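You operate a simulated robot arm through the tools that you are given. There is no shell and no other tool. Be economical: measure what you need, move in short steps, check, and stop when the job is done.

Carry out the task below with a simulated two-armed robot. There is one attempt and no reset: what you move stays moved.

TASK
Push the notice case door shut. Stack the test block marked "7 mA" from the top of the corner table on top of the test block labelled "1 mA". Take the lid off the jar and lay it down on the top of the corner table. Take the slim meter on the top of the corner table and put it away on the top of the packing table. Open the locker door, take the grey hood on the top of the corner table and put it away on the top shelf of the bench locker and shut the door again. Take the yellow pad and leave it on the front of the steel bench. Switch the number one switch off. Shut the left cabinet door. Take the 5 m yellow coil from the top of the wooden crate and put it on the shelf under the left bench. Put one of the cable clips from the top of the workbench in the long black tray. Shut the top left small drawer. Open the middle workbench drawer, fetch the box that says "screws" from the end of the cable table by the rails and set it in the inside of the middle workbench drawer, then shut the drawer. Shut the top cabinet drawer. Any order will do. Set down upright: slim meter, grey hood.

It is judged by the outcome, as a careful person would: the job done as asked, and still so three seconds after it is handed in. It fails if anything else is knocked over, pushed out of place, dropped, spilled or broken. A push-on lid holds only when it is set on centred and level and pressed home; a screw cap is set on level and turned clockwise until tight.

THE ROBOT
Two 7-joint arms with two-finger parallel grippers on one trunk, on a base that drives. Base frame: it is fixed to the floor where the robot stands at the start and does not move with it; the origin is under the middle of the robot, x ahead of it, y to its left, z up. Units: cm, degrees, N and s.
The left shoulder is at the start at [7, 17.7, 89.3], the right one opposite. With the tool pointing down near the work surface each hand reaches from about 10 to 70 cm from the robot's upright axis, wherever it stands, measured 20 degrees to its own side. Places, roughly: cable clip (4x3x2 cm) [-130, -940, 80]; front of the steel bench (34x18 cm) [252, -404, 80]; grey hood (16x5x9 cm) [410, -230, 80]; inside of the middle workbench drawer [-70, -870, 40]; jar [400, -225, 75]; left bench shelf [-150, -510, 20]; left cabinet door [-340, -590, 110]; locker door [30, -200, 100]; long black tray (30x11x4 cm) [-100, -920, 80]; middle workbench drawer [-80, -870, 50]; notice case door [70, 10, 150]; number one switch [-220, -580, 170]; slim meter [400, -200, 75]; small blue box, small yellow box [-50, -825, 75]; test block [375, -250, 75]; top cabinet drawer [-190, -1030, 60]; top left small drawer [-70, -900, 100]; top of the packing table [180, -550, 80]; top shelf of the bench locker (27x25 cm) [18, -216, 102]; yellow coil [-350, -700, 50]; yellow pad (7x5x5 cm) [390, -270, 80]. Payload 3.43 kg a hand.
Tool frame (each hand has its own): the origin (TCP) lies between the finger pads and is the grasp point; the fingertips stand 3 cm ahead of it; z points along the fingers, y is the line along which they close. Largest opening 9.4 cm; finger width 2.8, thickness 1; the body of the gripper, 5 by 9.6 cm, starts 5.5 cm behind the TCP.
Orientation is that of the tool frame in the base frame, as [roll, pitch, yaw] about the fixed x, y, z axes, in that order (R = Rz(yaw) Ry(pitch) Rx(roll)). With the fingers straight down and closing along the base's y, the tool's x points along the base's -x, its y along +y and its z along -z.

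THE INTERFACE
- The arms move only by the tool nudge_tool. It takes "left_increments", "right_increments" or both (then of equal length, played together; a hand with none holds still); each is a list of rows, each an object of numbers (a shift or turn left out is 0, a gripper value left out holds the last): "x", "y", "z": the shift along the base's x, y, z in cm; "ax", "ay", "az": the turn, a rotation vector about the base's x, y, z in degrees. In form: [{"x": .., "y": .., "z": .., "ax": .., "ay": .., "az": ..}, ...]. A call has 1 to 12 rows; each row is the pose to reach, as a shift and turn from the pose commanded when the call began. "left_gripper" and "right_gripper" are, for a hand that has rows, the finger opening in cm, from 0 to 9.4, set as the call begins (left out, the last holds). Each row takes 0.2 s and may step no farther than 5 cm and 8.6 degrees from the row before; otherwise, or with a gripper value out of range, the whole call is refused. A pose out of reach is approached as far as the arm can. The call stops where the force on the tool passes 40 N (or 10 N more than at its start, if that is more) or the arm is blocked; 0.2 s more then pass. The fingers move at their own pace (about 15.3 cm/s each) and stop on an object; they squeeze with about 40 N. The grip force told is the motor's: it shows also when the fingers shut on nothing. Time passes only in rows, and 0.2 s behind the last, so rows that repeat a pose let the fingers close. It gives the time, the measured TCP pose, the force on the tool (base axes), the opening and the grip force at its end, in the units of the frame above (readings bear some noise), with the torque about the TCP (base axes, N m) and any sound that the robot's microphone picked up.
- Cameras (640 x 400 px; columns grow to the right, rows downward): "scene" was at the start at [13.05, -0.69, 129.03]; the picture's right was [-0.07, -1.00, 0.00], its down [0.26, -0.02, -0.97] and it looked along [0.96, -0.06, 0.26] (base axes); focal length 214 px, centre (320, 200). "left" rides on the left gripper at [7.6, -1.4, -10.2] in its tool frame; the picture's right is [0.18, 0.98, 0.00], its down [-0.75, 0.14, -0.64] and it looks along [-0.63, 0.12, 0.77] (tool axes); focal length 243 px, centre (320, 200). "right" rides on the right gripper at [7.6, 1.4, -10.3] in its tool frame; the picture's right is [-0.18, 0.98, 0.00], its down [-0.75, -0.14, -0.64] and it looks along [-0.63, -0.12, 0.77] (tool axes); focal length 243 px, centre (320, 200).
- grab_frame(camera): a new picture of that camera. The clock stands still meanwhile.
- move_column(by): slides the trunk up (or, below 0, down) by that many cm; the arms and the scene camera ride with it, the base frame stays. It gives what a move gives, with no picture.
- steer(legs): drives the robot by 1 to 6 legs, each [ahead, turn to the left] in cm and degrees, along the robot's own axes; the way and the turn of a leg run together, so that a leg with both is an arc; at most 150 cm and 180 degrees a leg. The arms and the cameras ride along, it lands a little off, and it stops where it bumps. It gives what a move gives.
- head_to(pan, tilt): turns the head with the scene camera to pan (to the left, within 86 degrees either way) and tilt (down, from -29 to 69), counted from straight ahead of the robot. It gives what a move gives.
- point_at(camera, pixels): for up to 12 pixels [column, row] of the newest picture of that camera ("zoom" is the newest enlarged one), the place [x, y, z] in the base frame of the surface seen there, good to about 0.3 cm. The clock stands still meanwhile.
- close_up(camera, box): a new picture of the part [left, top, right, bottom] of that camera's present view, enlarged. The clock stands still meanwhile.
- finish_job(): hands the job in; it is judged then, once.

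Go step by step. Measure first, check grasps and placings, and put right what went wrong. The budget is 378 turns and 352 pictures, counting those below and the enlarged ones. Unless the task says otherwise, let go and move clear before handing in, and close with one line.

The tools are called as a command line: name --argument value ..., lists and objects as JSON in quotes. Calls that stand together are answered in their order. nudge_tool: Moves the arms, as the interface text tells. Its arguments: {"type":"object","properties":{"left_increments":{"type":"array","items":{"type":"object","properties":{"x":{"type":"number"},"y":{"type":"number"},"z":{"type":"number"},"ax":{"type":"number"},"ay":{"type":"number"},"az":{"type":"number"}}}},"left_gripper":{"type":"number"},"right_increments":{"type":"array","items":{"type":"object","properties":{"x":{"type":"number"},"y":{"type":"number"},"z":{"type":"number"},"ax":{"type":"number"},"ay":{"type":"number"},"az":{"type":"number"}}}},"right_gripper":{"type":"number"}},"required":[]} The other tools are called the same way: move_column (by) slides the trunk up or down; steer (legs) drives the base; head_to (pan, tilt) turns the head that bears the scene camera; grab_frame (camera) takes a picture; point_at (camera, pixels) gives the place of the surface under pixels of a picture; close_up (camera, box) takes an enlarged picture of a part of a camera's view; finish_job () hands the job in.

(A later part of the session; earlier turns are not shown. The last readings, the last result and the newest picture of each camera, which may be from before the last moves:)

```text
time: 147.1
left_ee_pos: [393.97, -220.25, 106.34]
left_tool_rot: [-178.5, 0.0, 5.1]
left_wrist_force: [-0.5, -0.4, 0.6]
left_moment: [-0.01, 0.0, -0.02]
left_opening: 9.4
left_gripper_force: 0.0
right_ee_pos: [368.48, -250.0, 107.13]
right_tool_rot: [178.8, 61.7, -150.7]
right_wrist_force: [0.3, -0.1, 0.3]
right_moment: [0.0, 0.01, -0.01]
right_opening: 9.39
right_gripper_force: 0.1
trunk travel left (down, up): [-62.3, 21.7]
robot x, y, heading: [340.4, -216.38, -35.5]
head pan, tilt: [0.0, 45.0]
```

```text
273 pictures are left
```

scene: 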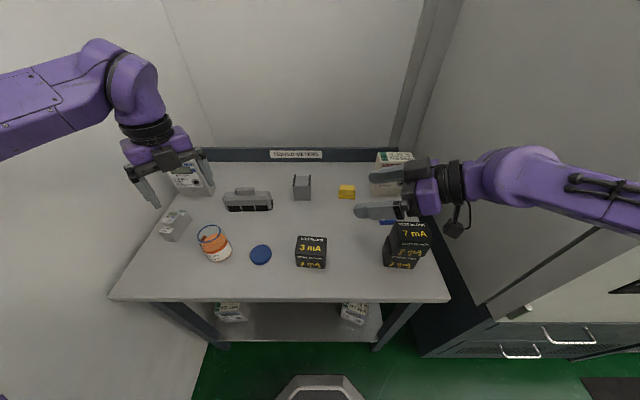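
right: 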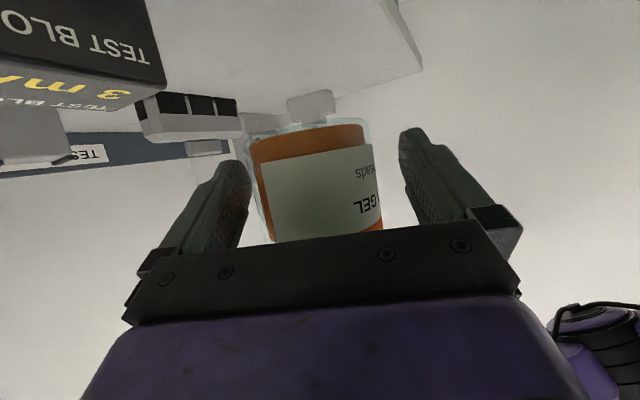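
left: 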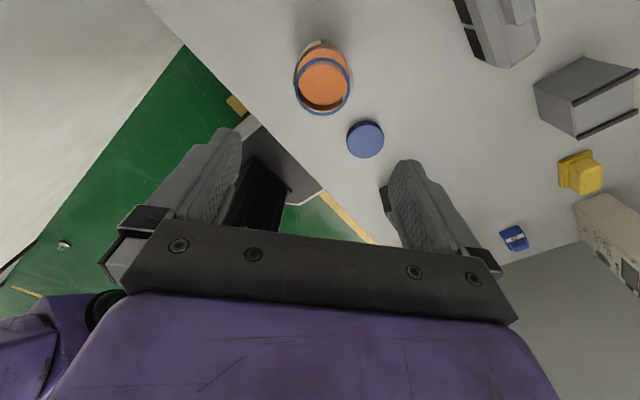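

Now measure the slim meter and the yellow pad.

close_up --camera "scene" --box '[140, 180, 240, 250]'

point_at --camera "zoom" --pixels '[[205, 190], [265, 200], [330, 195], [250, 260], [165, 330], [225, 330], [275, 215], [315, 215], [225, 270], [185, 270]]'

close_up --camera "scene" --box '[290, 160, 400, 230]'

```text
5.71 times, centred on (190, 215) of scene
```

zoom: 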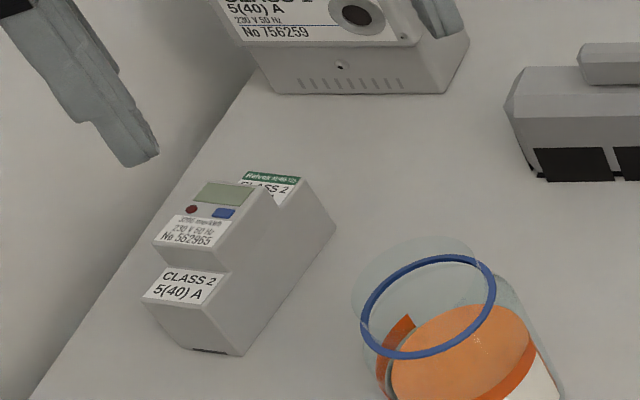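

```text
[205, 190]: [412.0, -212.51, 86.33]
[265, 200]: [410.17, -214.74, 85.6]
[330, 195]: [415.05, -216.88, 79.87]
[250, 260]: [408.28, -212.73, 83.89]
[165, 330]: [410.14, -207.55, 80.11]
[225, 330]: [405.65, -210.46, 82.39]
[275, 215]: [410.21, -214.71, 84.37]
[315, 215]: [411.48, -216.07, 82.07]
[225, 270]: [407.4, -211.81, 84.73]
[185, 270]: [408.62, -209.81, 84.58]
```

```text
5.71 times, centred on (345, 195) of scene
```

zoom: 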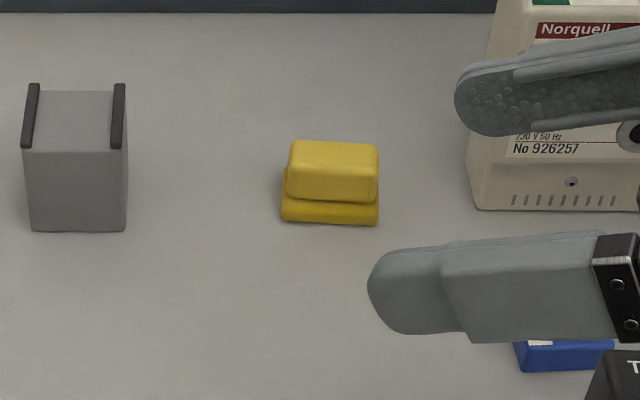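

The slim meter stands at ≈(409.5,-212.5), long axis at -30°, ~3.6 cm wide. I'll unwind the left wrist (it is turned ~215°) while bringing the right hand back to pointing down.

nudge_tool --left_increments '[{"x": -1, "z": 2, "az": -8.5}, {"x": -2, "z": 4, "az": -17}, {"x": -3, "z": 4, "az": -25.5}, {"x": -4, "z": 4, "az": -34}, {"x": -5, "z": 4, "az": -42.5}, {"x": -5, "z": 4, "az": -51}, {"x": -5, "z": 4, "az": -59.5}, {"x": -5, "z": 4, "az": -68}, {"x": -5, "z": 4, "az": -76.5}, {"x": -5, "z": 4, "az": -85}, {"x": -5, "z": 4, "az": -93.5}, {"x": -5, "z": 4, "az": -102}]'

nudge_tool --left_increments '[{"az": -8.5}, {"az": -17}, {"az": -25.5}, {"az": -34}, {"az": -42.5}, {"az": -51}, {"az": -59.5}, {"az": -68}, {"az": -76.5}, {"az": -85}, {"az": -93.5}, {"az": -102}]'

nudge_tool --right_increments '[{"z": 2, "ax": -4, "ay": 6.9}, {"z": 4, "ax": -8, "ay": 13.8}, {"z": 4, "ax": -12, "ay": 20.7}, {"z": 4, "ax": -16, "ay": 27.6}, {"z": 4, "ax": -20, "ay": 34.6}, {"z": 4, "ax": -24, "ay": 41.5}, {"z": 4, "ax": -28, "ay": 48.4}, {"z": 4, "ax": -30.5, "ay": 53}]'

```text
time: 149.7
left_ee_pos: [389.15, -220.09, 110.27]
left_tool_rot: [-178.4, 0.1, -97.1]
left_wrist_force: [0.2, -0.3, 0.0]
left_moment: [0.02, 0.01, -0.01]
left_opening: 9.42
left_gripper_force: 0.0
right_ee_pos: [368.69, -250.04, 107.1]
right_tool_rot: [178.7, 61.6, -150.7]
right_wrist_force: [0.1, 0.1, 0.3]
right_moment: [0.01, 0.03, 0.02]
right_opening: 9.41
right_gripper_force: 0.0
trunk travel left (down, up): [-62.3, 21.7]
robot x, y, heading: [340.13, -216.36, -36.0]
head pan, tilt: [0.0, 45.0]
```

```text
time: 152.3
left_ee_pos: [389.08, -220.11, 110.34]
left_tool_rot: [-178.5, 0.0, 161.0]
left_wrist_force: [-0.1, 0.7, 0.6]
left_moment: [-0.01, 0.0, 0.0]
left_opening: 9.39
left_gripper_force: 0.1
right_ee_pos: [368.52, -249.94, 107.16]
right_tool_rot: [178.8, 61.6, -150.7]
right_wrist_force: [-0.8, -0.4, -0.8]
right_moment: [-0.02, -0.02, -0.04]
right_opening: 9.4
right_gripper_force: 0.0
trunk travel left (down, up): [-62.3, 21.7]
robot x, y, heading: [340.1, -216.41, -36.0]
head pan, tilt: [0.0, 45.0]
```

```text
time: 154.1
left_ee_pos: [389.14, -220.04, 110.31]
left_tool_rot: [-178.5, -0.1, 161.1]
left_wrist_force: [0.0, 0.4, 0.7]
left_moment: [-0.02, 0.0, 0.02]
left_opening: 9.39
left_gripper_force: 0.1
right_ee_pos: [368.59, -250.07, 111.14]
right_tool_rot: [179.3, 0.3, -150.5]
right_wrist_force: [0.2, 0.4, 0.0]
right_moment: [0.01, 0.0, -0.02]
right_opening: 9.42
right_gripper_force: 0.1
trunk travel left (down, up): [-62.3, 21.7]
robot x, y, heading: [340.08, -216.05, -35.8]
head pan, tilt: [0.0, 45.0]
```

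nudge_tool --left_increments '[{"x": 4, "y": 1, "z": -2, "az": -4}, {"x": 8, "y": 2, "z": -4, "az": -8}, {"x": 12, "y": 4, "z": -6, "az": -11}, {"x": 16, "y": 6, "z": -9, "az": -11}]' --right_increments '[{"az": -8}, {"az": -16}, {"az": -24}, {"az": -32}]'

grab_frame --camera "left"

```text
refused: row 4 steps farther than a row can; nothing moved
```

```text
270 pictures are left
```

left: 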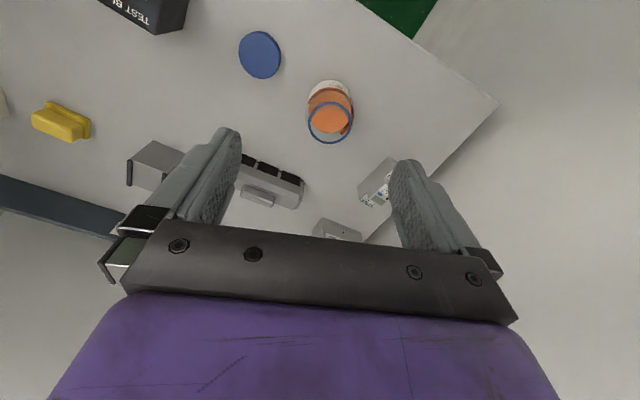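

nudge_tool --left_increments '[{"x": 4, "y": 1, "z": -1, "az": -4}, {"x": 8, "y": 2, "z": -2, "az": -8}, {"x": 12, "y": 4, "z": -3, "az": -11}, {"x": 15, "y": 6, "z": -5, "az": -11}, {"x": 16, "y": 6, "z": -8, "az": -11}]' --right_increments '[{"az": -8}, {"az": -16}, {"az": -24}, {"az": -32}, {"az": -32}]'

grab_frame --camera "left"

```text
time: 155.3
left_ee_pos: [400.3, -216.98, 100.32]
left_tool_rot: [-179.1, 5.5, 154.8]
left_wrist_force: [-0.2, -0.6, 1.1]
left_moment: [-0.01, -0.03, -0.03]
left_opening: 9.39
left_gripper_force: 0.0
left hand out of reach, approached as far as the arm can: row 2, 3, 4, 5
right_ee_pos: [368.32, -250.16, 111.09]
right_tool_rot: [179.4, 0.5, 177.5]
right_wrist_force: [0.0, -1.3, 0.4]
right_moment: [0.0, -0.01, -0.02]
right_opening: 9.4
right_gripper_force: 0.0
trunk travel left (down, up): [-62.3, 21.7]
robot x, y, heading: [339.95, -216.24, -35.5]
head pan, tilt: [0.0, 45.0]
```

```text
269 pictures are left
```

left: 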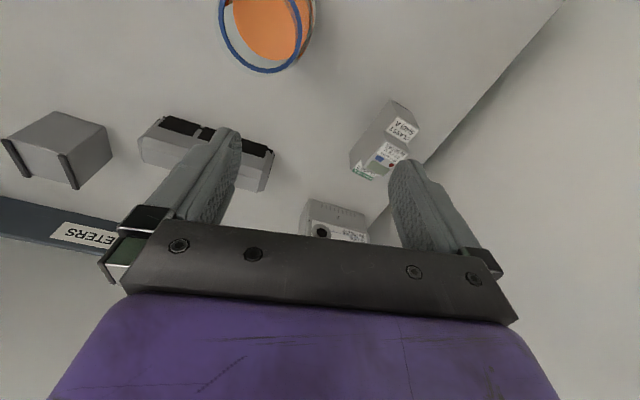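

Reach-limited because the wrist is well above the shoulder. Raise the trunk 12 cm and approach lower.

move_column --by 12

nudge_tool --left_increments '[{"z": -4, "x": 0, "az": -2}, {"z": -8, "x": 1, "y": 0, "az": -4}, {"z": -11, "x": 3, "y": 1, "az": -5}, {"z": -12, "x": 6, "y": 2, "az": -5}, {"z": -12, "x": 8, "y": 4, "az": -5}, {"z": -12, "x": 8, "y": 4, "az": -5}]'

grab_frame --camera "left"

```text
time: 156.8
left_ee_pos: [400.65, -216.92, 112.14]
left_tool_rot: [-178.9, 5.2, 154.9]
left_wrist_force: [0.4, -0.6, -0.6]
left_moment: [0.01, 0.0, -0.02]
left_opening: 9.37
left_gripper_force: 0.0
right_ee_pos: [368.51, -250.06, 123.05]
right_tool_rot: [179.3, 0.3, 177.6]
right_wrist_force: [0.2, 0.0, 0.0]
right_moment: [0.01, 0.02, 0.0]
right_opening: 9.41
right_gripper_force: 0.0
trunk travel left (down, up): [-74.3, 9.7]
robot x, y, heading: [340.16, -216.36, -35.9]
head pan, tilt: [0.0, 45.0]
```

```text
time: 158.2
left_ee_pos: [403.56, -215.96, 101.13]
left_tool_rot: [-179.0, 5.2, 150.0]
left_wrist_force: [1.5, 0.7, -0.7]
left_moment: [0.01, -0.03, 0.03]
left_opening: 9.38
left_gripper_force: 0.0
left hand out of reach, approached as far as the arm can: row 4, 5, 6
right_ee_pos: [368.57, -250.07, 123.17]
right_tool_rot: [179.3, 0.4, 177.6]
right_wrist_force: [0.4, -0.5, 0.5]
right_moment: [0.04, 0.02, -0.02]
right_opening: 9.41
right_gripper_force: 0.1
trunk travel left (down, up): [-74.3, 9.7]
robot x, y, heading: [340.19, -215.86, -35.6]
head pan, tilt: [0.0, 45.0]
```

```text
268 pictures are left
```

left: 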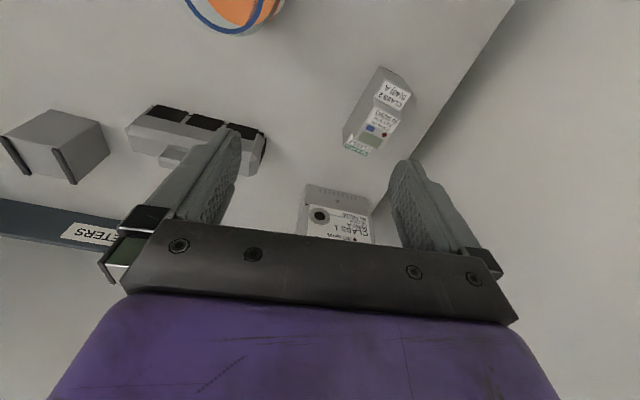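

steer --legs '[[6, 0]]'

point_at --camera "left" --pixels '[[380, 90], [393, 110], [360, 148], [350, 140]]'

grab_frame --camera "left"

```text
time: 159.2
left_ee_pos: [407.63, -218.84, 101.63]
left_tool_rot: [-178.9, 5.7, 149.9]
left_wrist_force: [-1.1, 0.7, 0.0]
left_moment: [-0.02, -0.07, 0.02]
left_opening: 9.4
left_gripper_force: 0.0
right_ee_pos: [372.54, -252.86, 123.34]
right_tool_rot: [179.7, 0.9, 177.7]
right_wrist_force: [-0.2, -0.1, 0.3]
right_moment: [-0.04, -0.06, -0.02]
right_opening: 9.4
right_gripper_force: 0.0
trunk travel left (down, up): [-74.3, 9.7]
robot x, y, heading: [344.81, -219.78, -35.6]
head pan, tilt: [0.0, 45.0]
```

```text
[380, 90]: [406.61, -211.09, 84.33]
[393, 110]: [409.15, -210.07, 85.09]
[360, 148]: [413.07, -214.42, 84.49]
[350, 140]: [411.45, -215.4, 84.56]
```

```text
267 pictures are left
```

left: 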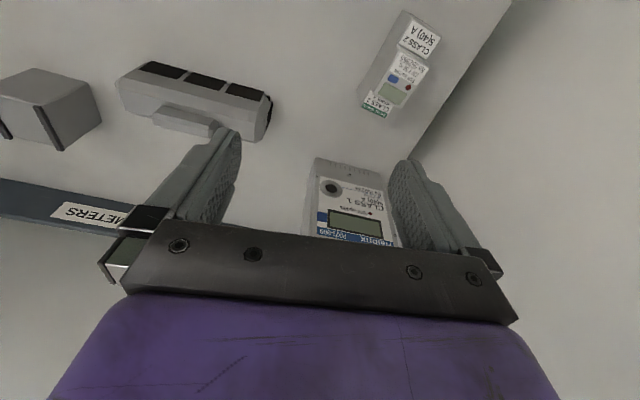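

point_at --camera "left" --pixels '[[402, 20], [436, 37], [430, 68], [398, 105], [367, 100], [388, 65], [365, 110], [395, 112], [410, 65], [420, 40]]'

close_up --camera "left" --box '[330, 0, 470, 130]'

```text
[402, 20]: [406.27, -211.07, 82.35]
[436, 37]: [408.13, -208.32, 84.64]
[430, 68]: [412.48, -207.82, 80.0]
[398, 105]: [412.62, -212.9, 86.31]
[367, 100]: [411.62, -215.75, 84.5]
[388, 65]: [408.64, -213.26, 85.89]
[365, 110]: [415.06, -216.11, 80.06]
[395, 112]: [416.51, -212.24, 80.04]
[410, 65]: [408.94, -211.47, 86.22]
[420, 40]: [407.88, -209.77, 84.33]
```

```text
3.08 times, centred on (400, 65) of left
```

zoom: 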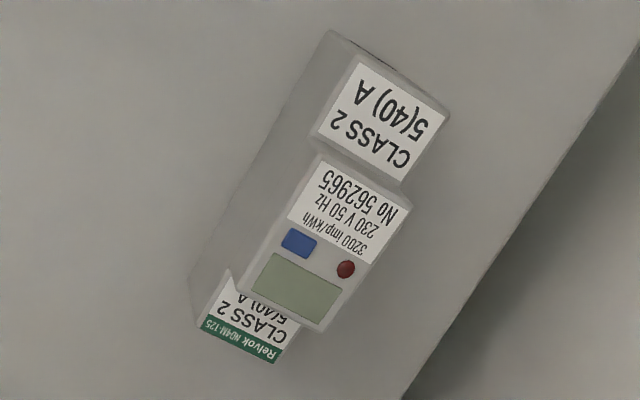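

point_at --camera "left" --pixels '[[411, 55], [402, 80], [422, 30], [390, 101], [400, 60], [427, 66], [388, 95], [402, 103]]'

```text
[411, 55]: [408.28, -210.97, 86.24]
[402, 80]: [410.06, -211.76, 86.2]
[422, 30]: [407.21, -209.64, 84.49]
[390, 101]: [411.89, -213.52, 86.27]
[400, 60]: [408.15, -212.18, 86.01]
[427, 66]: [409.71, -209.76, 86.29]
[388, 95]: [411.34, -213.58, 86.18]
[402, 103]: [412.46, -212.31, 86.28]
```

Meter centre ≈(410.2,-211.8), axis -30°. Move over it and descend.

nudge_tool --left_increments '[{"x": 0.8, "y": 3, "z": -2}, {"x": 2, "y": 6.5, "z": -4}, {"x": 2.4, "y": 7.1, "z": -8}, {"x": 2.4, "y": 7.1, "z": -12}, {"x": 2.4, "y": 7.1, "z": -15}, {"x": 2.4, "y": 7.1, "z": -17.3}, {"x": 2.4, "y": 7.1, "z": -17.3}]' --left_gripper 7

grab_frame --camera "left"

close_up --camera "scene" --box '[120, 160, 280, 280]'

```text
time: 160.8
left_ee_pos: [410.84, -212.37, 84.05]
left_tool_rot: [-179.1, 5.4, 150.0]
left_wrist_force: [0.0, 0.1, -0.2]
left_moment: [0.04, -0.01, 0.0]
left_opening: 7.01
left_gripper_force: 0.1
left hand out of reach, approached as far as the arm can: row 1, 2, 3, 4
right_ee_pos: [373.07, -253.48, 123.14]
right_tool_rot: [179.3, 0.6, 177.7]
right_wrist_force: [-0.7, -0.1, -0.3]
right_moment: [0.04, 0.0, 0.03]
right_opening: 9.41
right_gripper_force: 0.0
trunk travel left (down, up): [-74.3, 9.7]
robot x, y, heading: [344.99, -219.79, -35.6]
head pan, tilt: [0.0, 45.0]
```

```text
265 pictures are left
```

left: 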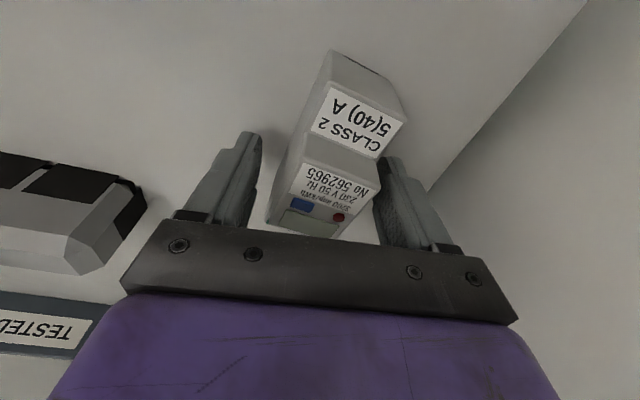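

```text
3.33 times, centred on (200, 220) of scene
```

zoom: 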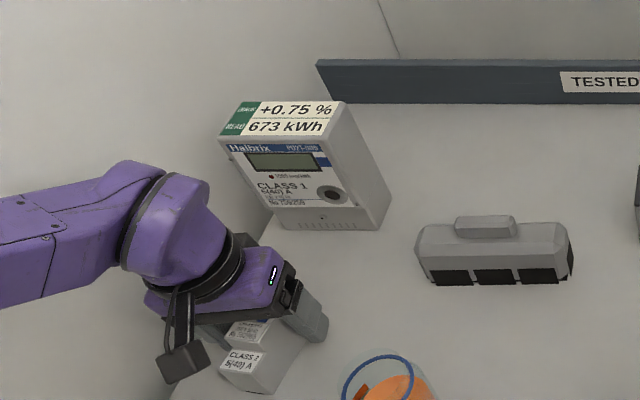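

The meter is between the fingers. Close and lift.

nudge_tool --left_increments '[{}, {}, {}, {}]' --left_gripper 0

nudge_tool --left_increments '[{"z": 3}, {"z": 6}, {"z": 9}, {"z": 12}, {"x": -2, "y": 0, "z": 15}, {"x": -5, "z": 17}]'

grab_frame --camera "scene"

grab_frame --camera "left"

```text
time: 161.8
left_ee_pos: [410.87, -212.39, 84.04]
left_tool_rot: [-179.1, 5.4, 150.0]
left_wrist_force: [1.2, 0.1, 3.8]
left_moment: [0.02, -0.1, 0.04]
left_opening: 4.02
left_gripper_force: 39.9
right_ee_pos: [373.18, -253.46, 123.02]
right_tool_rot: [179.2, 0.6, 177.6]
right_wrist_force: [0.2, -0.4, -0.9]
right_moment: [0.0, 0.01, 0.0]
right_opening: 9.38
right_gripper_force: 0.1
trunk travel left (down, up): [-74.3, 9.7]
robot x, y, heading: [344.83, -219.34, -35.9]
head pan, tilt: [0.0, 45.0]
```

```text
time: 163.2
left_ee_pos: [404.97, -210.05, 96.82]
left_tool_rot: [-179.5, 5.8, 150.7]
left_wrist_force: [-0.1, 0.3, -1.4]
left_moment: [-0.02, -0.07, 0.0]
left_opening: 4.01
left_gripper_force: 39.8
left hand out of reach, approached as far as the arm can: row 1, 2, 3, 4, 5, 6
right_ee_pos: [372.85, -253.12, 123.32]
right_tool_rot: [179.4, 0.7, 177.7]
right_wrist_force: [-0.7, -0.1, -0.3]
right_moment: [-0.02, -0.03, 0.0]
right_opening: 9.42
right_gripper_force: 0.1
trunk travel left (down, up): [-74.3, 9.7]
robot x, y, heading: [344.87, -219.75, -35.8]
head pan, tilt: [0.0, 45.0]
```

```text
263 pictures are left
```

scene: 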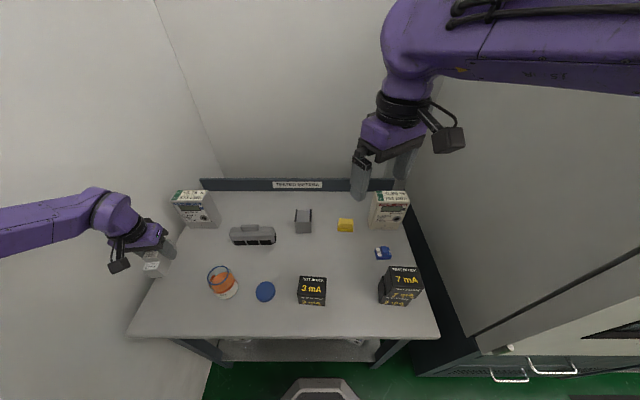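

```text
262 pictures are left
```

left: 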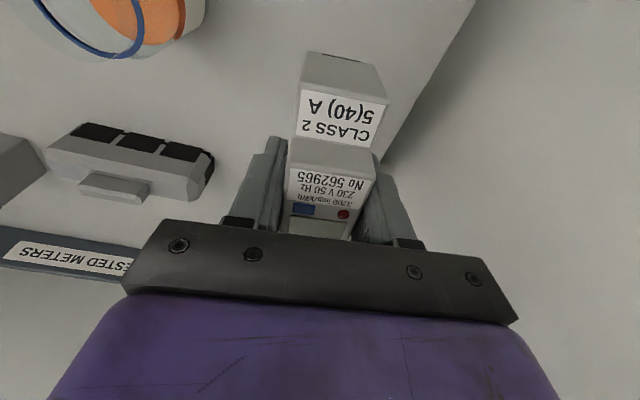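

The meter is held. Now the right hand over the yellow pad.

nudge_tool --right_increments '[{"x": 3, "y": -2, "z": -3, "az": -7}, {"x": 6, "y": -4, "z": -6, "az": -14}, {"x": 9, "y": -6, "z": -9, "az": -21}, {"x": 12, "y": -8, "z": -12, "az": -28}, {"x": 15, "y": -9.5, "z": -15, "az": -34}, {"x": 17, "y": -10.5, "z": -18, "az": -34}]'

grab_frame --camera "right"

```text
time: 164.6
left_ee_pos: [405.46, -210.49, 96.3]
left_tool_rot: [-179.6, 5.6, 150.6]
left_wrist_force: [0.2, 1.2, -2.0]
left_moment: [-0.01, -0.03, 0.0]
left_opening: 4.01
left_gripper_force: 39.8
right_ee_pos: [390.5, -264.23, 104.86]
right_tool_rot: [179.3, 0.4, 143.5]
right_wrist_force: [1.2, -0.5, -0.6]
right_moment: [-0.02, -0.02, -0.01]
right_opening: 9.4
right_gripper_force: 0.1
trunk travel left (down, up): [-74.3, 9.7]
robot x, y, heading: [344.47, -219.88, -35.9]
head pan, tilt: [0.0, 45.0]
```

```text
261 pictures are left
```

right: 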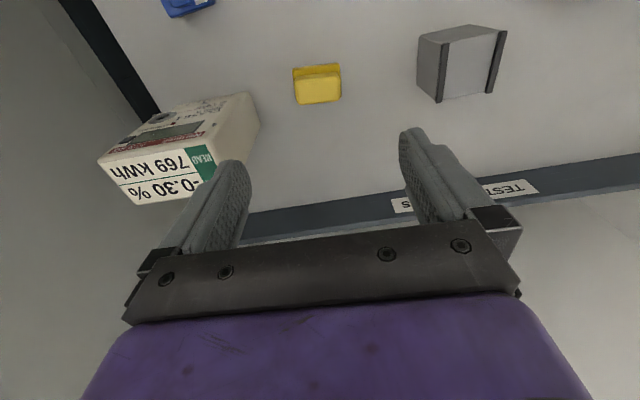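

point_at --camera "right" --pixels '[[297, 78], [338, 75], [340, 98], [300, 103], [318, 88], [294, 70], [337, 65]]'

```text
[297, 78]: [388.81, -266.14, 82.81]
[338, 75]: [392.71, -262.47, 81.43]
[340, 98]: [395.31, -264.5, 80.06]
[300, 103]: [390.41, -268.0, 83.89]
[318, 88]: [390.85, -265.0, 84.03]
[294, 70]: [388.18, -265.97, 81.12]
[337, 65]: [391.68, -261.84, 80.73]
```

nudge_tool --right_increments '[{"x": 0.6, "y": -0.9, "z": -4.5, "az": -3.5}, {"x": 0.6, "y": -0.9, "z": -9, "az": -3.5}, {"x": 0.6, "y": -0.9, "z": -13.5, "az": -3.5}, {"x": 0.6, "y": -0.9, "z": -18, "az": -3.5}, {"x": 0.6, "y": -0.9, "z": -21.3, "az": -3.5}, {"x": 0.6, "y": -0.9, "z": -21.3, "az": -3.5}]' --right_gripper 7.5

grab_frame --camera "right"

```text
time: 166.0
left_ee_pos: [405.32, -210.33, 96.35]
left_tool_rot: [-179.5, 5.8, 150.7]
left_wrist_force: [-0.2, 0.2, -1.7]
left_moment: [0.0, -0.03, -0.03]
left_opening: 4.03
left_gripper_force: 39.9
right_ee_pos: [390.74, -264.71, 83.79]
right_tool_rot: [179.4, 0.6, 140.2]
right_wrist_force: [0.4, 0.8, 0.1]
right_moment: [0.02, -0.02, -0.01]
right_opening: 7.53
right_gripper_force: 0.0
trunk travel left (down, up): [-74.3, 9.7]
robot x, y, heading: [345.14, -219.23, -35.8]
head pan, tilt: [0.0, 45.0]
```

```text
260 pictures are left
```

right: 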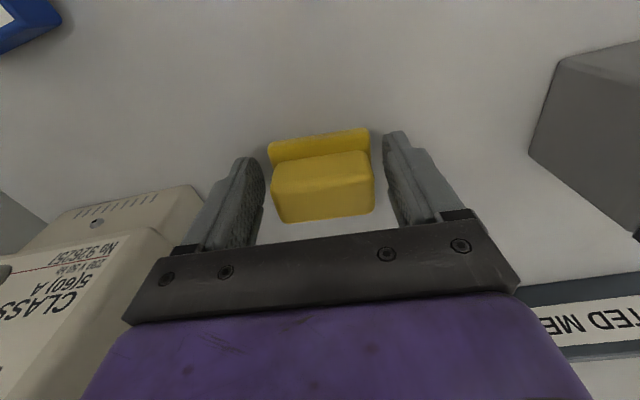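

Pad is centred between the fingers; close and lift.

nudge_tool --right_increments '[{"z": -0.3}, {"z": -0.3}, {"z": -0.3}, {"z": -0.3}]' --right_gripper 0

nudge_tool --right_increments '[{"z": 4}, {"z": 8}, {"z": 12}, {"z": 16}, {"z": 20}]'

grab_frame --camera "right"

```text
time: 167.0
left_ee_pos: [405.23, -210.17, 96.62]
left_tool_rot: [-179.5, 5.8, 150.6]
left_wrist_force: [0.3, 0.0, -1.4]
left_moment: [0.02, 0.0, 0.01]
left_opening: 4.04
left_gripper_force: 40.0
right_ee_pos: [390.81, -264.78, 83.63]
right_tool_rot: [179.3, 0.7, 140.1]
right_wrist_force: [2.7, -2.9, 16.7]
right_moment: [0.0, -0.03, -0.02]
right_opening: 6.11
right_gripper_force: 39.7
trunk travel left (down, up): [-74.3, 9.7]
robot x, y, heading: [344.57, -219.11, -35.7]
head pan, tilt: [0.0, 45.0]
```

```text
time: 168.2
left_ee_pos: [405.22, -210.32, 96.54]
left_tool_rot: [-179.4, 5.8, 150.4]
left_wrist_force: [1.4, -1.5, -1.4]
left_moment: [-0.04, -0.02, 0.01]
left_opening: 4.03
left_gripper_force: 40.3
right_ee_pos: [390.95, -264.83, 103.64]
right_tool_rot: [179.5, 0.5, 140.2]
right_wrist_force: [0.4, 0.1, -0.3]
right_moment: [0.01, 0.0, 0.03]
right_opening: 6.09
right_gripper_force: 40.2
trunk travel left (down, up): [-74.3, 9.7]
robot x, y, heading: [344.76, -219.56, -36.0]
head pan, tilt: [0.0, 45.0]
```

```text
259 pictures are left
```

right: 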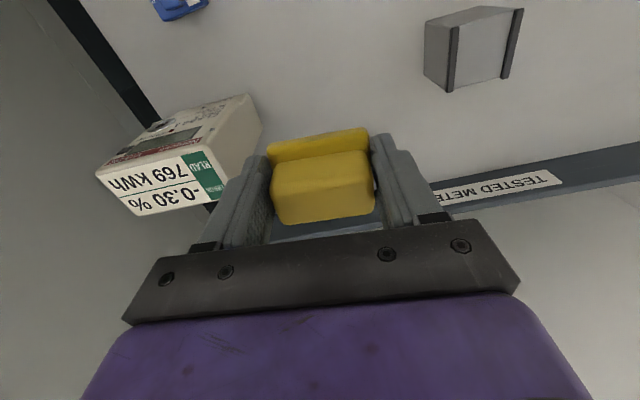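

Both items are held. Back out, and drive along the wall to the steel bench.

steer --legs '[[-50, 0], [0, -90], [125, 0]]'

head_to --pan 60 --tilt 25

grab_frame --camera "scene"

```text
time: 180.8
left_ee_pos: [241.46, -352.49, 96.51]
left_tool_rot: [-179.4, 5.6, 60.6]
left_wrist_force: [0.1, -0.1, -1.9]
left_moment: [-0.02, -0.02, -0.02]
left_opening: 4.03
left_gripper_force: 40.2
right_ee_pos: [186.91, -338.27, 103.58]
right_tool_rot: [179.4, 0.4, 50.3]
right_wrist_force: [0.2, -0.6, -1.2]
right_moment: [0.01, -0.01, 0.0]
right_opening: 6.08
right_gripper_force: 39.5
trunk travel left (down, up): [-74.3, 9.7]
robot x, y, heading: [232.19, -292.12, -125.9]
head pan, tilt: [0.0, 45.0]
```

```text
time: 182.1
left_ee_pos: [241.52, -352.65, 96.34]
left_tool_rot: [-179.5, 5.6, 60.7]
left_wrist_force: [0.5, 0.0, -1.7]
left_moment: [-0.01, -0.03, 0.03]
left_opening: 4.04
left_gripper_force: 40.0
right_ee_pos: [186.79, -338.29, 103.56]
right_tool_rot: [179.3, 0.5, 50.3]
right_wrist_force: [0.4, 0.2, -1.1]
right_moment: [-0.01, 0.01, 0.01]
right_opening: 6.06
right_gripper_force: 40.3
trunk travel left (down, up): [-74.3, 9.7]
robot x, y, heading: [231.85, -292.02, -125.9]
head pan, tilt: [60.0, 25.0]
```

```text
258 pictures are left
```

scene: 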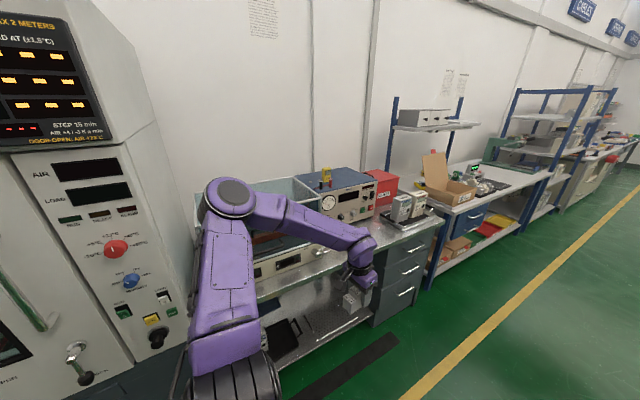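

steer --legs '[[72, 0], [0, 90]]'

head_to --pan 0 --tilt 35

grab_frame --camera "scene"

```text
time: 189.8
left_ee_pos: [250.95, -339.96, 96.43]
left_tool_rot: [-179.5, 5.7, 151.6]
left_wrist_force: [0.8, 0.1, -2.1]
left_moment: [-0.01, -0.01, 0.01]
left_opening: 4.01
left_gripper_force: 39.9
right_ee_pos: [237.55, -394.85, 103.62]
right_tool_rot: [179.2, 0.5, 141.2]
right_wrist_force: [0.4, 1.0, -0.8]
right_moment: [0.0, -0.01, 0.02]
right_opening: 6.11
right_gripper_force: 39.9
trunk travel left (down, up): [-74.3, 9.7]
robot x, y, heading: [190.68, -350.24, -34.8]
head pan, tilt: [60.0, 25.0]
```

```text
time: 191.1
left_ee_pos: [250.95, -339.98, 96.53]
left_tool_rot: [-179.5, 5.7, 151.6]
left_wrist_force: [0.2, 0.2, -1.7]
left_moment: [-0.01, -0.02, 0.0]
left_opening: 4.04
left_gripper_force: 40.1
right_ee_pos: [237.51, -394.9, 103.48]
right_tool_rot: [179.3, 0.4, 141.2]
right_wrist_force: [0.1, -0.1, -1.1]
right_moment: [-0.01, 0.01, -0.02]
right_opening: 6.09
right_gripper_force: 40.1
trunk travel left (down, up): [-74.3, 9.7]
robot x, y, heading: [190.65, -350.22, -34.7]
head pan, tilt: [0.0, 35.0]
```

```text
257 pictures are left
```

scene: 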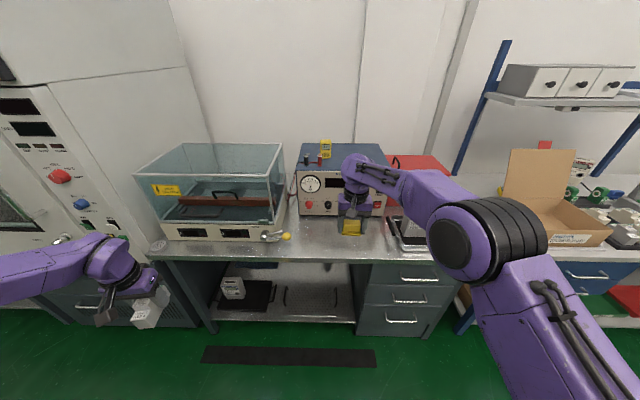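

point_at --camera "scene" --pixels '[[320, 255], [320, 225], [380, 258], [300, 240], [350, 245], [285, 237], [395, 240], [265, 237], [350, 225], [290, 252], [430, 245]]'

close_up --camera "scene" --box '[240, 180, 440, 300]'

```text
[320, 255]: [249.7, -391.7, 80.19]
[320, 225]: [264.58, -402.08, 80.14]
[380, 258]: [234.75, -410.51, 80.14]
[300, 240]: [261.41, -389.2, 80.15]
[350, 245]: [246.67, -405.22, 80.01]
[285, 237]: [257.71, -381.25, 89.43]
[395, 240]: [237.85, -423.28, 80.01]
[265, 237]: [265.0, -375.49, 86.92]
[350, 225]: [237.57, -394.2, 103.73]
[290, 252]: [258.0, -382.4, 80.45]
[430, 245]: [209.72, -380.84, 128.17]
```

```text
3.20 times, centred on (340, 240) of scene
```

zoom: 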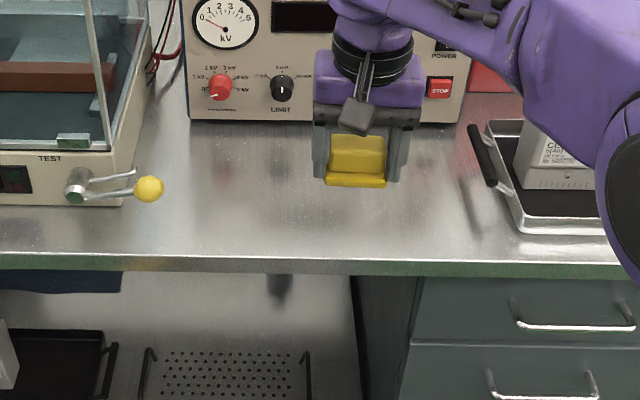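

Target spot ≈(252,-404). Pull the left hand back and drive 20 cm forward.

nudge_tool --left_increments '[{"x": -3, "y": 2}, {"x": -6, "y": 4}, {"x": -9, "y": 6}]'

steer --legs '[[18, 0]]'

grab_frame --camera "scene"

```text
time: 191.9
left_ee_pos: [242.12, -336.19, 92.51]
left_tool_rot: [-179.5, 5.8, 151.8]
left_wrist_force: [0.1, 0.1, -1.7]
left_moment: [-0.01, -0.04, -0.01]
left_opening: 4.04
left_gripper_force: 40.3
left hand out of reach, approached as far as the arm can: row 1, 2, 3
right_ee_pos: [237.48, -394.76, 103.42]
right_tool_rot: [179.3, 0.5, 141.1]
right_wrist_force: [-0.1, -0.5, -1.0]
right_moment: [0.01, -0.01, -0.01]
right_opening: 6.08
right_gripper_force: 40.5
trunk travel left (down, up): [-74.3, 9.7]
robot x, y, heading: [190.71, -350.66, -34.9]
head pan, tilt: [0.0, 35.0]
```

```text
time: 193.4
left_ee_pos: [256.52, -346.01, 92.69]
left_tool_rot: [-179.6, 5.9, 151.8]
left_wrist_force: [-1.5, 1.0, -1.2]
left_moment: [-0.01, 0.04, -0.01]
left_opening: 4.02
left_gripper_force: 39.6
right_ee_pos: [252.0, -404.65, 103.66]
right_tool_rot: [179.2, 0.7, 141.4]
right_wrist_force: [0.7, 0.3, -0.4]
right_moment: [0.0, -0.03, 0.06]
right_opening: 6.08
right_gripper_force: 39.8
trunk travel left (down, up): [-74.3, 9.7]
robot x, y, heading: [204.85, -360.68, -34.7]
head pan, tilt: [0.0, 35.0]
```

```text
255 pictures are left
```

scene: 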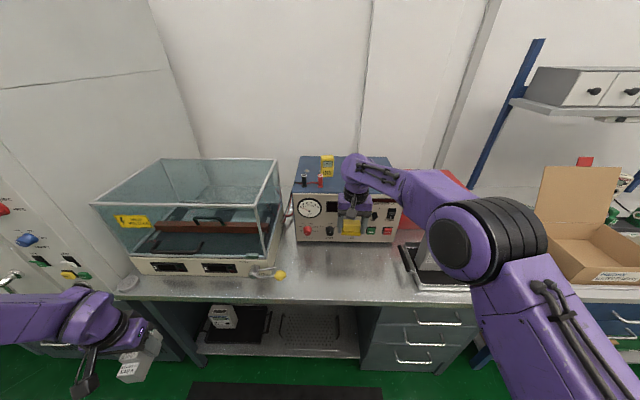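

The pad is right above the target; lower it.

nudge_tool --right_increments '[{"z": -4.5}, {"z": -9}, {"z": -13.5}, {"z": -17}, {"z": -18.8}, {"z": -19.4}, {"z": -19.8}, {"z": -20.1}]'

close_up --camera "scene" --box '[260, 160, 440, 300]'

```text
time: 195.2
left_ee_pos: [256.44, -346.08, 92.53]
left_tool_rot: [-179.4, 5.8, 151.8]
left_wrist_force: [-0.3, -0.9, -2.2]
left_moment: [0.0, -0.01, -0.01]
left_opening: 4.01
left_gripper_force: 40.3
right_ee_pos: [252.12, -404.72, 83.74]
right_tool_rot: [179.4, 0.7, 141.4]
right_wrist_force: [0.1, -0.2, 9.3]
right_moment: [-0.27, 0.18, 0.0]
right_opening: 6.09
right_gripper_force: 40.0
trunk travel left (down, up): [-74.3, 9.7]
robot x, y, heading: [205.2, -360.38, -34.5]
head pan, tilt: [0.0, 35.0]
```

```text
2.86 times, centred on (350, 230) of scene
```

zoom: 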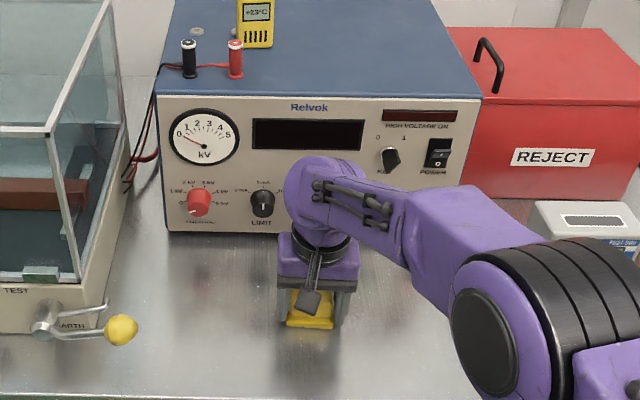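

Contact. Release, rise, and back out.

nudge_tool --right_increments '[{}, {}, {}, {"z": 4}, {"z": 8}, {"z": 12}, {"z": 16}, {"z": 20}]' --right_gripper 9.4

close_up --camera "scene" --box '[260, 160, 440, 300]'

steer --legs '[[-25, 0], [0, -91], [110, 0], [40, 0]]'

head_to --pan 50 --tilt 25

grab_frame --camera "scene"

```text
time: 197.0
left_ee_pos: [256.61, -345.92, 92.56]
left_tool_rot: [-179.4, 5.8, 151.8]
left_wrist_force: [0.0, -0.1, -1.4]
left_moment: [-0.01, -0.01, -0.04]
left_opening: 4.03
left_gripper_force: 39.9
right_ee_pos: [252.16, -404.71, 103.51]
right_tool_rot: [179.4, 0.5, 141.4]
right_wrist_force: [0.7, 0.3, 0.3]
right_moment: [-0.03, -0.01, -0.02]
right_opening: 9.4
right_gripper_force: 0.0
trunk travel left (down, up): [-74.3, 9.7]
robot x, y, heading: [204.81, -360.32, -34.5]
head pan, tilt: [0.0, 35.0]
```

```text
2.86 times, centred on (350, 230) of scene
```

zoom: 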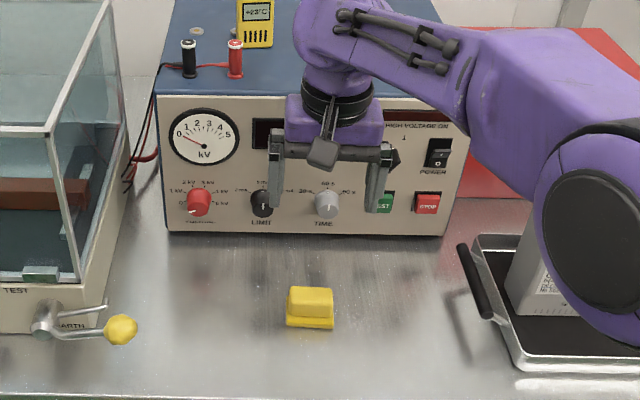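

```text
time: 210.0
left_ee_pos: [113.22, -520.41, 92.52]
left_tool_rot: [-179.5, 5.7, 61.8]
left_wrist_force: [-0.1, -0.6, -2.0]
left_moment: [-0.01, -0.03, -0.02]
left_opening: 4.04
left_gripper_force: 40.0
right_ee_pos: [54.4, -516.14, 103.45]
right_tool_rot: [179.3, 0.5, 51.4]
right_wrist_force: [-0.7, -0.1, -0.6]
right_moment: [-0.03, 0.0, 0.0]
right_opening: 9.4
right_gripper_force: 0.0
trunk travel left (down, up): [-74.3, 9.7]
robot x, y, heading: [98.69, -468.63, -124.5]
head pan, tilt: [0.0, 35.0]
```

```text
time: 211.2
left_ee_pos: [113.03, -520.49, 92.58]
left_tool_rot: [-179.5, 5.7, 61.8]
left_wrist_force: [0.1, -0.9, -1.6]
left_moment: [-0.03, -0.02, -0.02]
left_opening: 4.0
left_gripper_force: 40.2
right_ee_pos: [54.47, -516.16, 103.4]
right_tool_rot: [179.4, 0.5, 51.4]
right_wrist_force: [0.3, -0.1, -0.5]
right_moment: [-0.01, 0.0, -0.01]
right_opening: 9.41
right_gripper_force: 0.1
trunk travel left (down, up): [-74.3, 9.7]
robot x, y, heading: [98.79, -468.9, -124.6]
head pan, tilt: [50.0, 25.0]
```

```text
252 pictures are left
```

scene: 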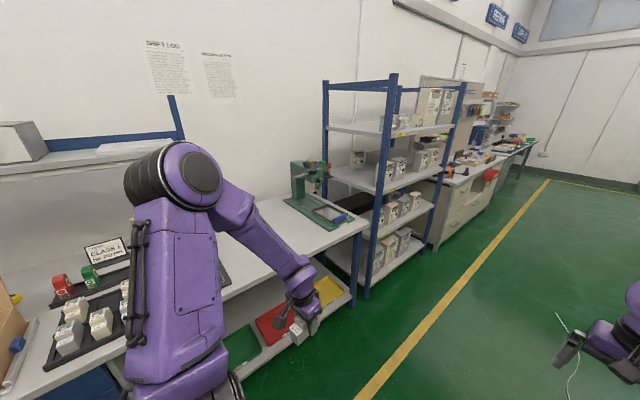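

Turn left to face the packing table.

steer --legs '[[8, 0], [0, 88]]'

head_to --pan 0 --tilt 35

grab_frame --camera "scene"

```text
time: 216.0
left_ee_pos: [146.17, -462.82, 92.65]
left_tool_rot: [-179.6, 5.8, 150.3]
left_wrist_force: [0.5, 0.1, -1.9]
left_moment: [0.03, -0.01, 0.0]
left_opening: 4.03
left_gripper_force: 39.7
right_ee_pos: [140.12, -521.29, 103.44]
right_tool_rot: [179.3, 0.6, 139.7]
right_wrist_force: [0.5, 0.0, -0.9]
right_moment: [0.01, 0.01, 0.0]
right_opening: 9.4
right_gripper_force: 0.2
trunk travel left (down, up): [-74.3, 9.7]
robot x, y, heading: [94.07, -475.5, -36.4]
head pan, tilt: [50.0, 25.0]
```

```text
time: 217.2
left_ee_pos: [146.09, -462.73, 92.58]
left_tool_rot: [-179.5, 5.6, 150.1]
left_wrist_force: [0.1, -0.7, -1.1]
left_moment: [0.0, 0.05, 0.01]
left_opening: 4.01
left_gripper_force: 39.3
right_ee_pos: [140.06, -521.37, 103.44]
right_tool_rot: [179.3, 0.5, 139.7]
right_wrist_force: [0.5, 0.4, -0.8]
right_moment: [0.0, 0.02, 0.04]
right_opening: 9.41
right_gripper_force: 0.0
trunk travel left (down, up): [-74.3, 9.7]
robot x, y, heading: [94.37, -475.63, -36.2]
head pan, tilt: [0.0, 35.0]
```

```text
251 pictures are left
```

scene: 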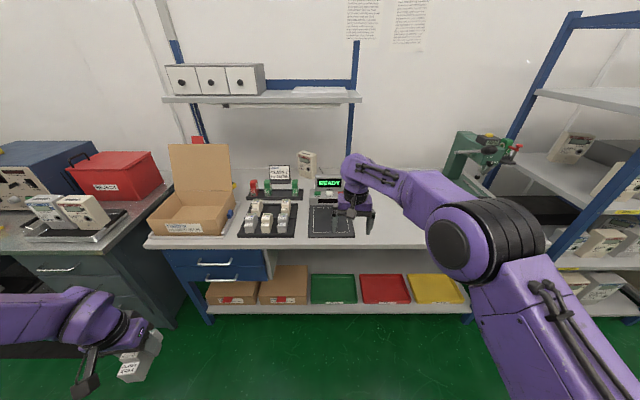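

close_up --camera "scene" --box '[140, 140, 470, 260]'

point_at --camera "scene" --pixels '[[400, 225], [425, 235], [390, 240], [330, 246], [240, 244], [355, 235], [385, 180], [180, 246], [420, 200]]'

```text
1.94 times, centred on (305, 200) of scene
```

zoom: 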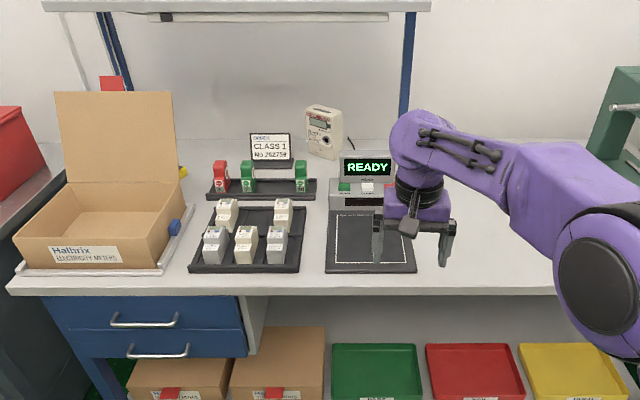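

```text
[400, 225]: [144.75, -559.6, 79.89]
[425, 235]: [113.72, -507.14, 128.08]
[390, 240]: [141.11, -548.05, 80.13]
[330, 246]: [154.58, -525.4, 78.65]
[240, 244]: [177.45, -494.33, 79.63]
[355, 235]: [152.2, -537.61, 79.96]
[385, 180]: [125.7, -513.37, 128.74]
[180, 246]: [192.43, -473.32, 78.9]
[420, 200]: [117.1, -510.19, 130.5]
```

I'll use the free area right of the dark mat, around (146,-556). Shift the robot 48 cm to the right first.

nudge_tool --right_increments '[{"x": -4, "y": 1}, {"x": -8, "y": 2}, {"x": -12, "y": 3}, {"x": -16, "y": 4}, {"x": -20, "y": 5}]'

steer --legs '[[0, -90], [50, 0], [0, 90]]'

grab_frame --camera "scene"

```text
time: 218.4
left_ee_pos: [146.11, -462.78, 92.71]
left_tool_rot: [-179.6, 5.8, 150.2]
left_wrist_force: [0.2, 0.0, -1.0]
left_moment: [0.01, 0.0, 0.03]
left_opening: 4.03
left_gripper_force: 39.9
right_ee_pos: [119.89, -515.97, 103.55]
right_tool_rot: [179.3, 0.6, 139.8]
right_wrist_force: [0.8, -0.3, 0.2]
right_moment: [-0.03, -0.01, 0.01]
right_opening: 9.39
right_gripper_force: 0.0
trunk travel left (down, up): [-74.3, 9.7]
robot x, y, heading: [94.62, -475.62, -36.1]
head pan, tilt: [0.0, 35.0]
```

```text
time: 229.1
left_ee_pos: [115.82, -502.87, 92.58]
left_tool_rot: [-179.6, 5.7, 150.7]
left_wrist_force: [-0.5, -0.2, -2.5]
left_moment: [-0.02, 0.02, 0.0]
left_opening: 4.01
left_gripper_force: 40.1
right_ee_pos: [90.27, -556.63, 103.53]
right_tool_rot: [179.3, 0.5, 140.4]
right_wrist_force: [-0.9, -0.3, -0.2]
right_moment: [0.03, 0.04, 0.01]
right_opening: 9.41
right_gripper_force: 0.0
trunk travel left (down, up): [-74.3, 9.7]
robot x, y, heading: [64.28, -516.37, -35.4]
head pan, tilt: [0.0, 35.0]
```

```text
249 pictures are left
```

scene: 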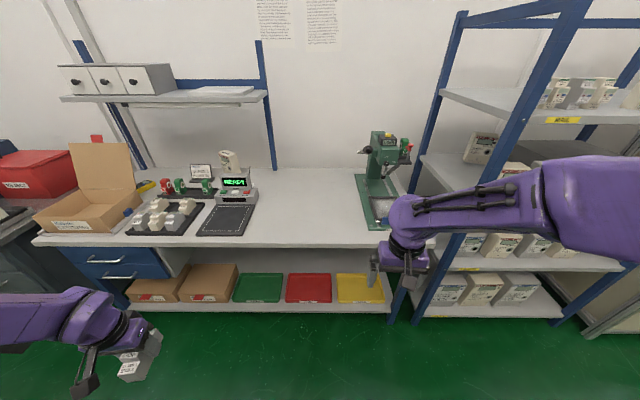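

point_at --camera "scene" --pixels '[[290, 220], [310, 210], [290, 243], [415, 318], [440, 270], [432, 120], [565, 25], [258, 225], [362, 240]]'

```text
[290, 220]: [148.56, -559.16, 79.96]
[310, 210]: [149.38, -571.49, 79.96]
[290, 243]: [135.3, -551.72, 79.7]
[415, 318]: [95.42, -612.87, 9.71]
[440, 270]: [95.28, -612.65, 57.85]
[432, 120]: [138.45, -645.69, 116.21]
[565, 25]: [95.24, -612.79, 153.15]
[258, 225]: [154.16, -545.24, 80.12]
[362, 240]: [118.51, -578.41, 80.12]
```

nudge_tool --right_increments '[{"x": -4, "y": 2.8}, {"x": -8, "y": 5.6}, {"x": -11, "y": 7.5}]'

steer --legs '[[32, 0]]'

grab_frame --camera "scene"

```text
time: 229.9
left_ee_pos: [115.73, -502.89, 92.62]
left_tool_rot: [-179.6, 5.8, 150.8]
left_wrist_force: [-0.7, 0.0, -1.7]
left_moment: [-0.01, -0.04, 0.03]
left_opening: 4.04
left_gripper_force: 39.7
right_ee_pos: [79.35, -549.06, 103.55]
right_tool_rot: [179.3, 0.6, 140.5]
right_wrist_force: [-0.4, -1.1, -0.2]
right_moment: [0.0, -0.02, 0.0]
right_opening: 9.39
right_gripper_force: 0.1
trunk travel left (down, up): [-74.3, 9.7]
robot x, y, heading: [63.9, -516.35, -35.7]
head pan, tilt: [0.0, 35.0]
```

```text
time: 232.0
left_ee_pos: [141.39, -521.28, 92.52]
left_tool_rot: [-179.7, 5.7, 150.7]
left_wrist_force: [-0.9, 0.5, -2.2]
left_moment: [0.02, 0.0, 0.0]
left_opening: 4.03
left_gripper_force: 40.2
right_ee_pos: [105.08, -567.48, 103.6]
right_tool_rot: [179.3, 0.5, 140.4]
right_wrist_force: [0.0, 0.2, 0.5]
right_moment: [0.02, 0.02, 0.01]
right_opening: 9.39
right_gripper_force: 0.1
trunk travel left (down, up): [-74.3, 9.7]
robot x, y, heading: [89.75, -534.66, -35.2]
head pan, tilt: [0.0, 35.0]
```

```text
248 pictures are left
```

scene: 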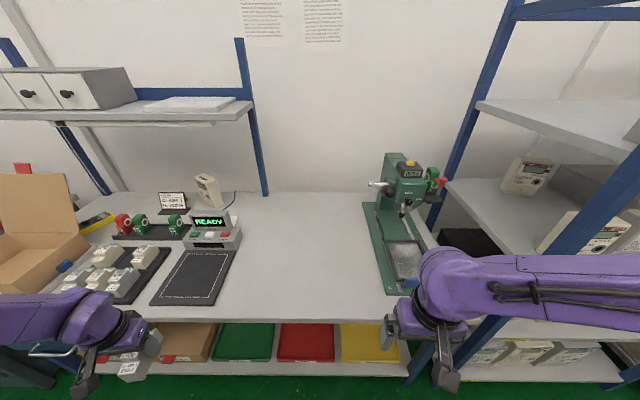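

steer --legs '[[8, 0]]'

nudge_tool --left_increments '[{"z": 3}, {"y": -4, "z": 5}, {"y": -8, "z": 5}, {"y": -12, "z": 5}, {"y": -16, "z": 5}, {"y": -20.5, "z": 5}, {"y": -25, "z": 5}, {"y": -29, "z": 5}, {"x": -0.5, "y": -33, "z": 5}, {"x": -0.8, "y": -34, "z": 3}]'

grab_frame --camera "scene"

```text
time: 233.1
left_ee_pos: [147.92, -525.84, 92.49]
left_tool_rot: [-179.4, 5.8, 151.0]
left_wrist_force: [-0.2, 0.4, -1.2]
left_moment: [-0.01, -0.01, -0.04]
left_opening: 4.02
left_gripper_force: 40.1
right_ee_pos: [111.61, -572.07, 103.53]
right_tool_rot: [179.4, 0.7, 140.4]
right_wrist_force: [0.0, 0.4, -0.2]
right_moment: [-0.03, -0.02, -0.01]
right_opening: 9.4
right_gripper_force: 0.0
trunk travel left (down, up): [-74.3, 9.7]
robot x, y, heading: [96.63, -539.63, -35.2]
head pan, tilt: [0.0, 35.0]
```

```text
time: 235.3
left_ee_pos: [147.41, -560.12, 95.63]
left_tool_rot: [-179.5, 5.6, 150.9]
left_wrist_force: [1.0, -0.7, -0.6]
left_moment: [0.0, -0.04, 0.01]
left_opening: 4.0
left_gripper_force: 40.0
left hand out of reach, approached as far as the arm can: row 1, 2
right_ee_pos: [111.74, -572.05, 103.62]
right_tool_rot: [179.3, 0.5, 140.4]
right_wrist_force: [-0.5, 0.2, -0.1]
right_moment: [-0.03, 0.01, 0.0]
right_opening: 9.41
right_gripper_force: 0.0
trunk travel left (down, up): [-74.3, 9.7]
robot x, y, heading: [96.67, -539.41, -35.5]
head pan, tilt: [0.0, 35.0]
```

```text
247 pictures are left
```

scene: 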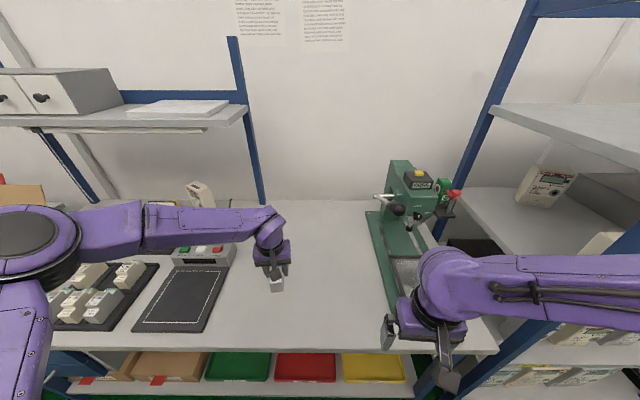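

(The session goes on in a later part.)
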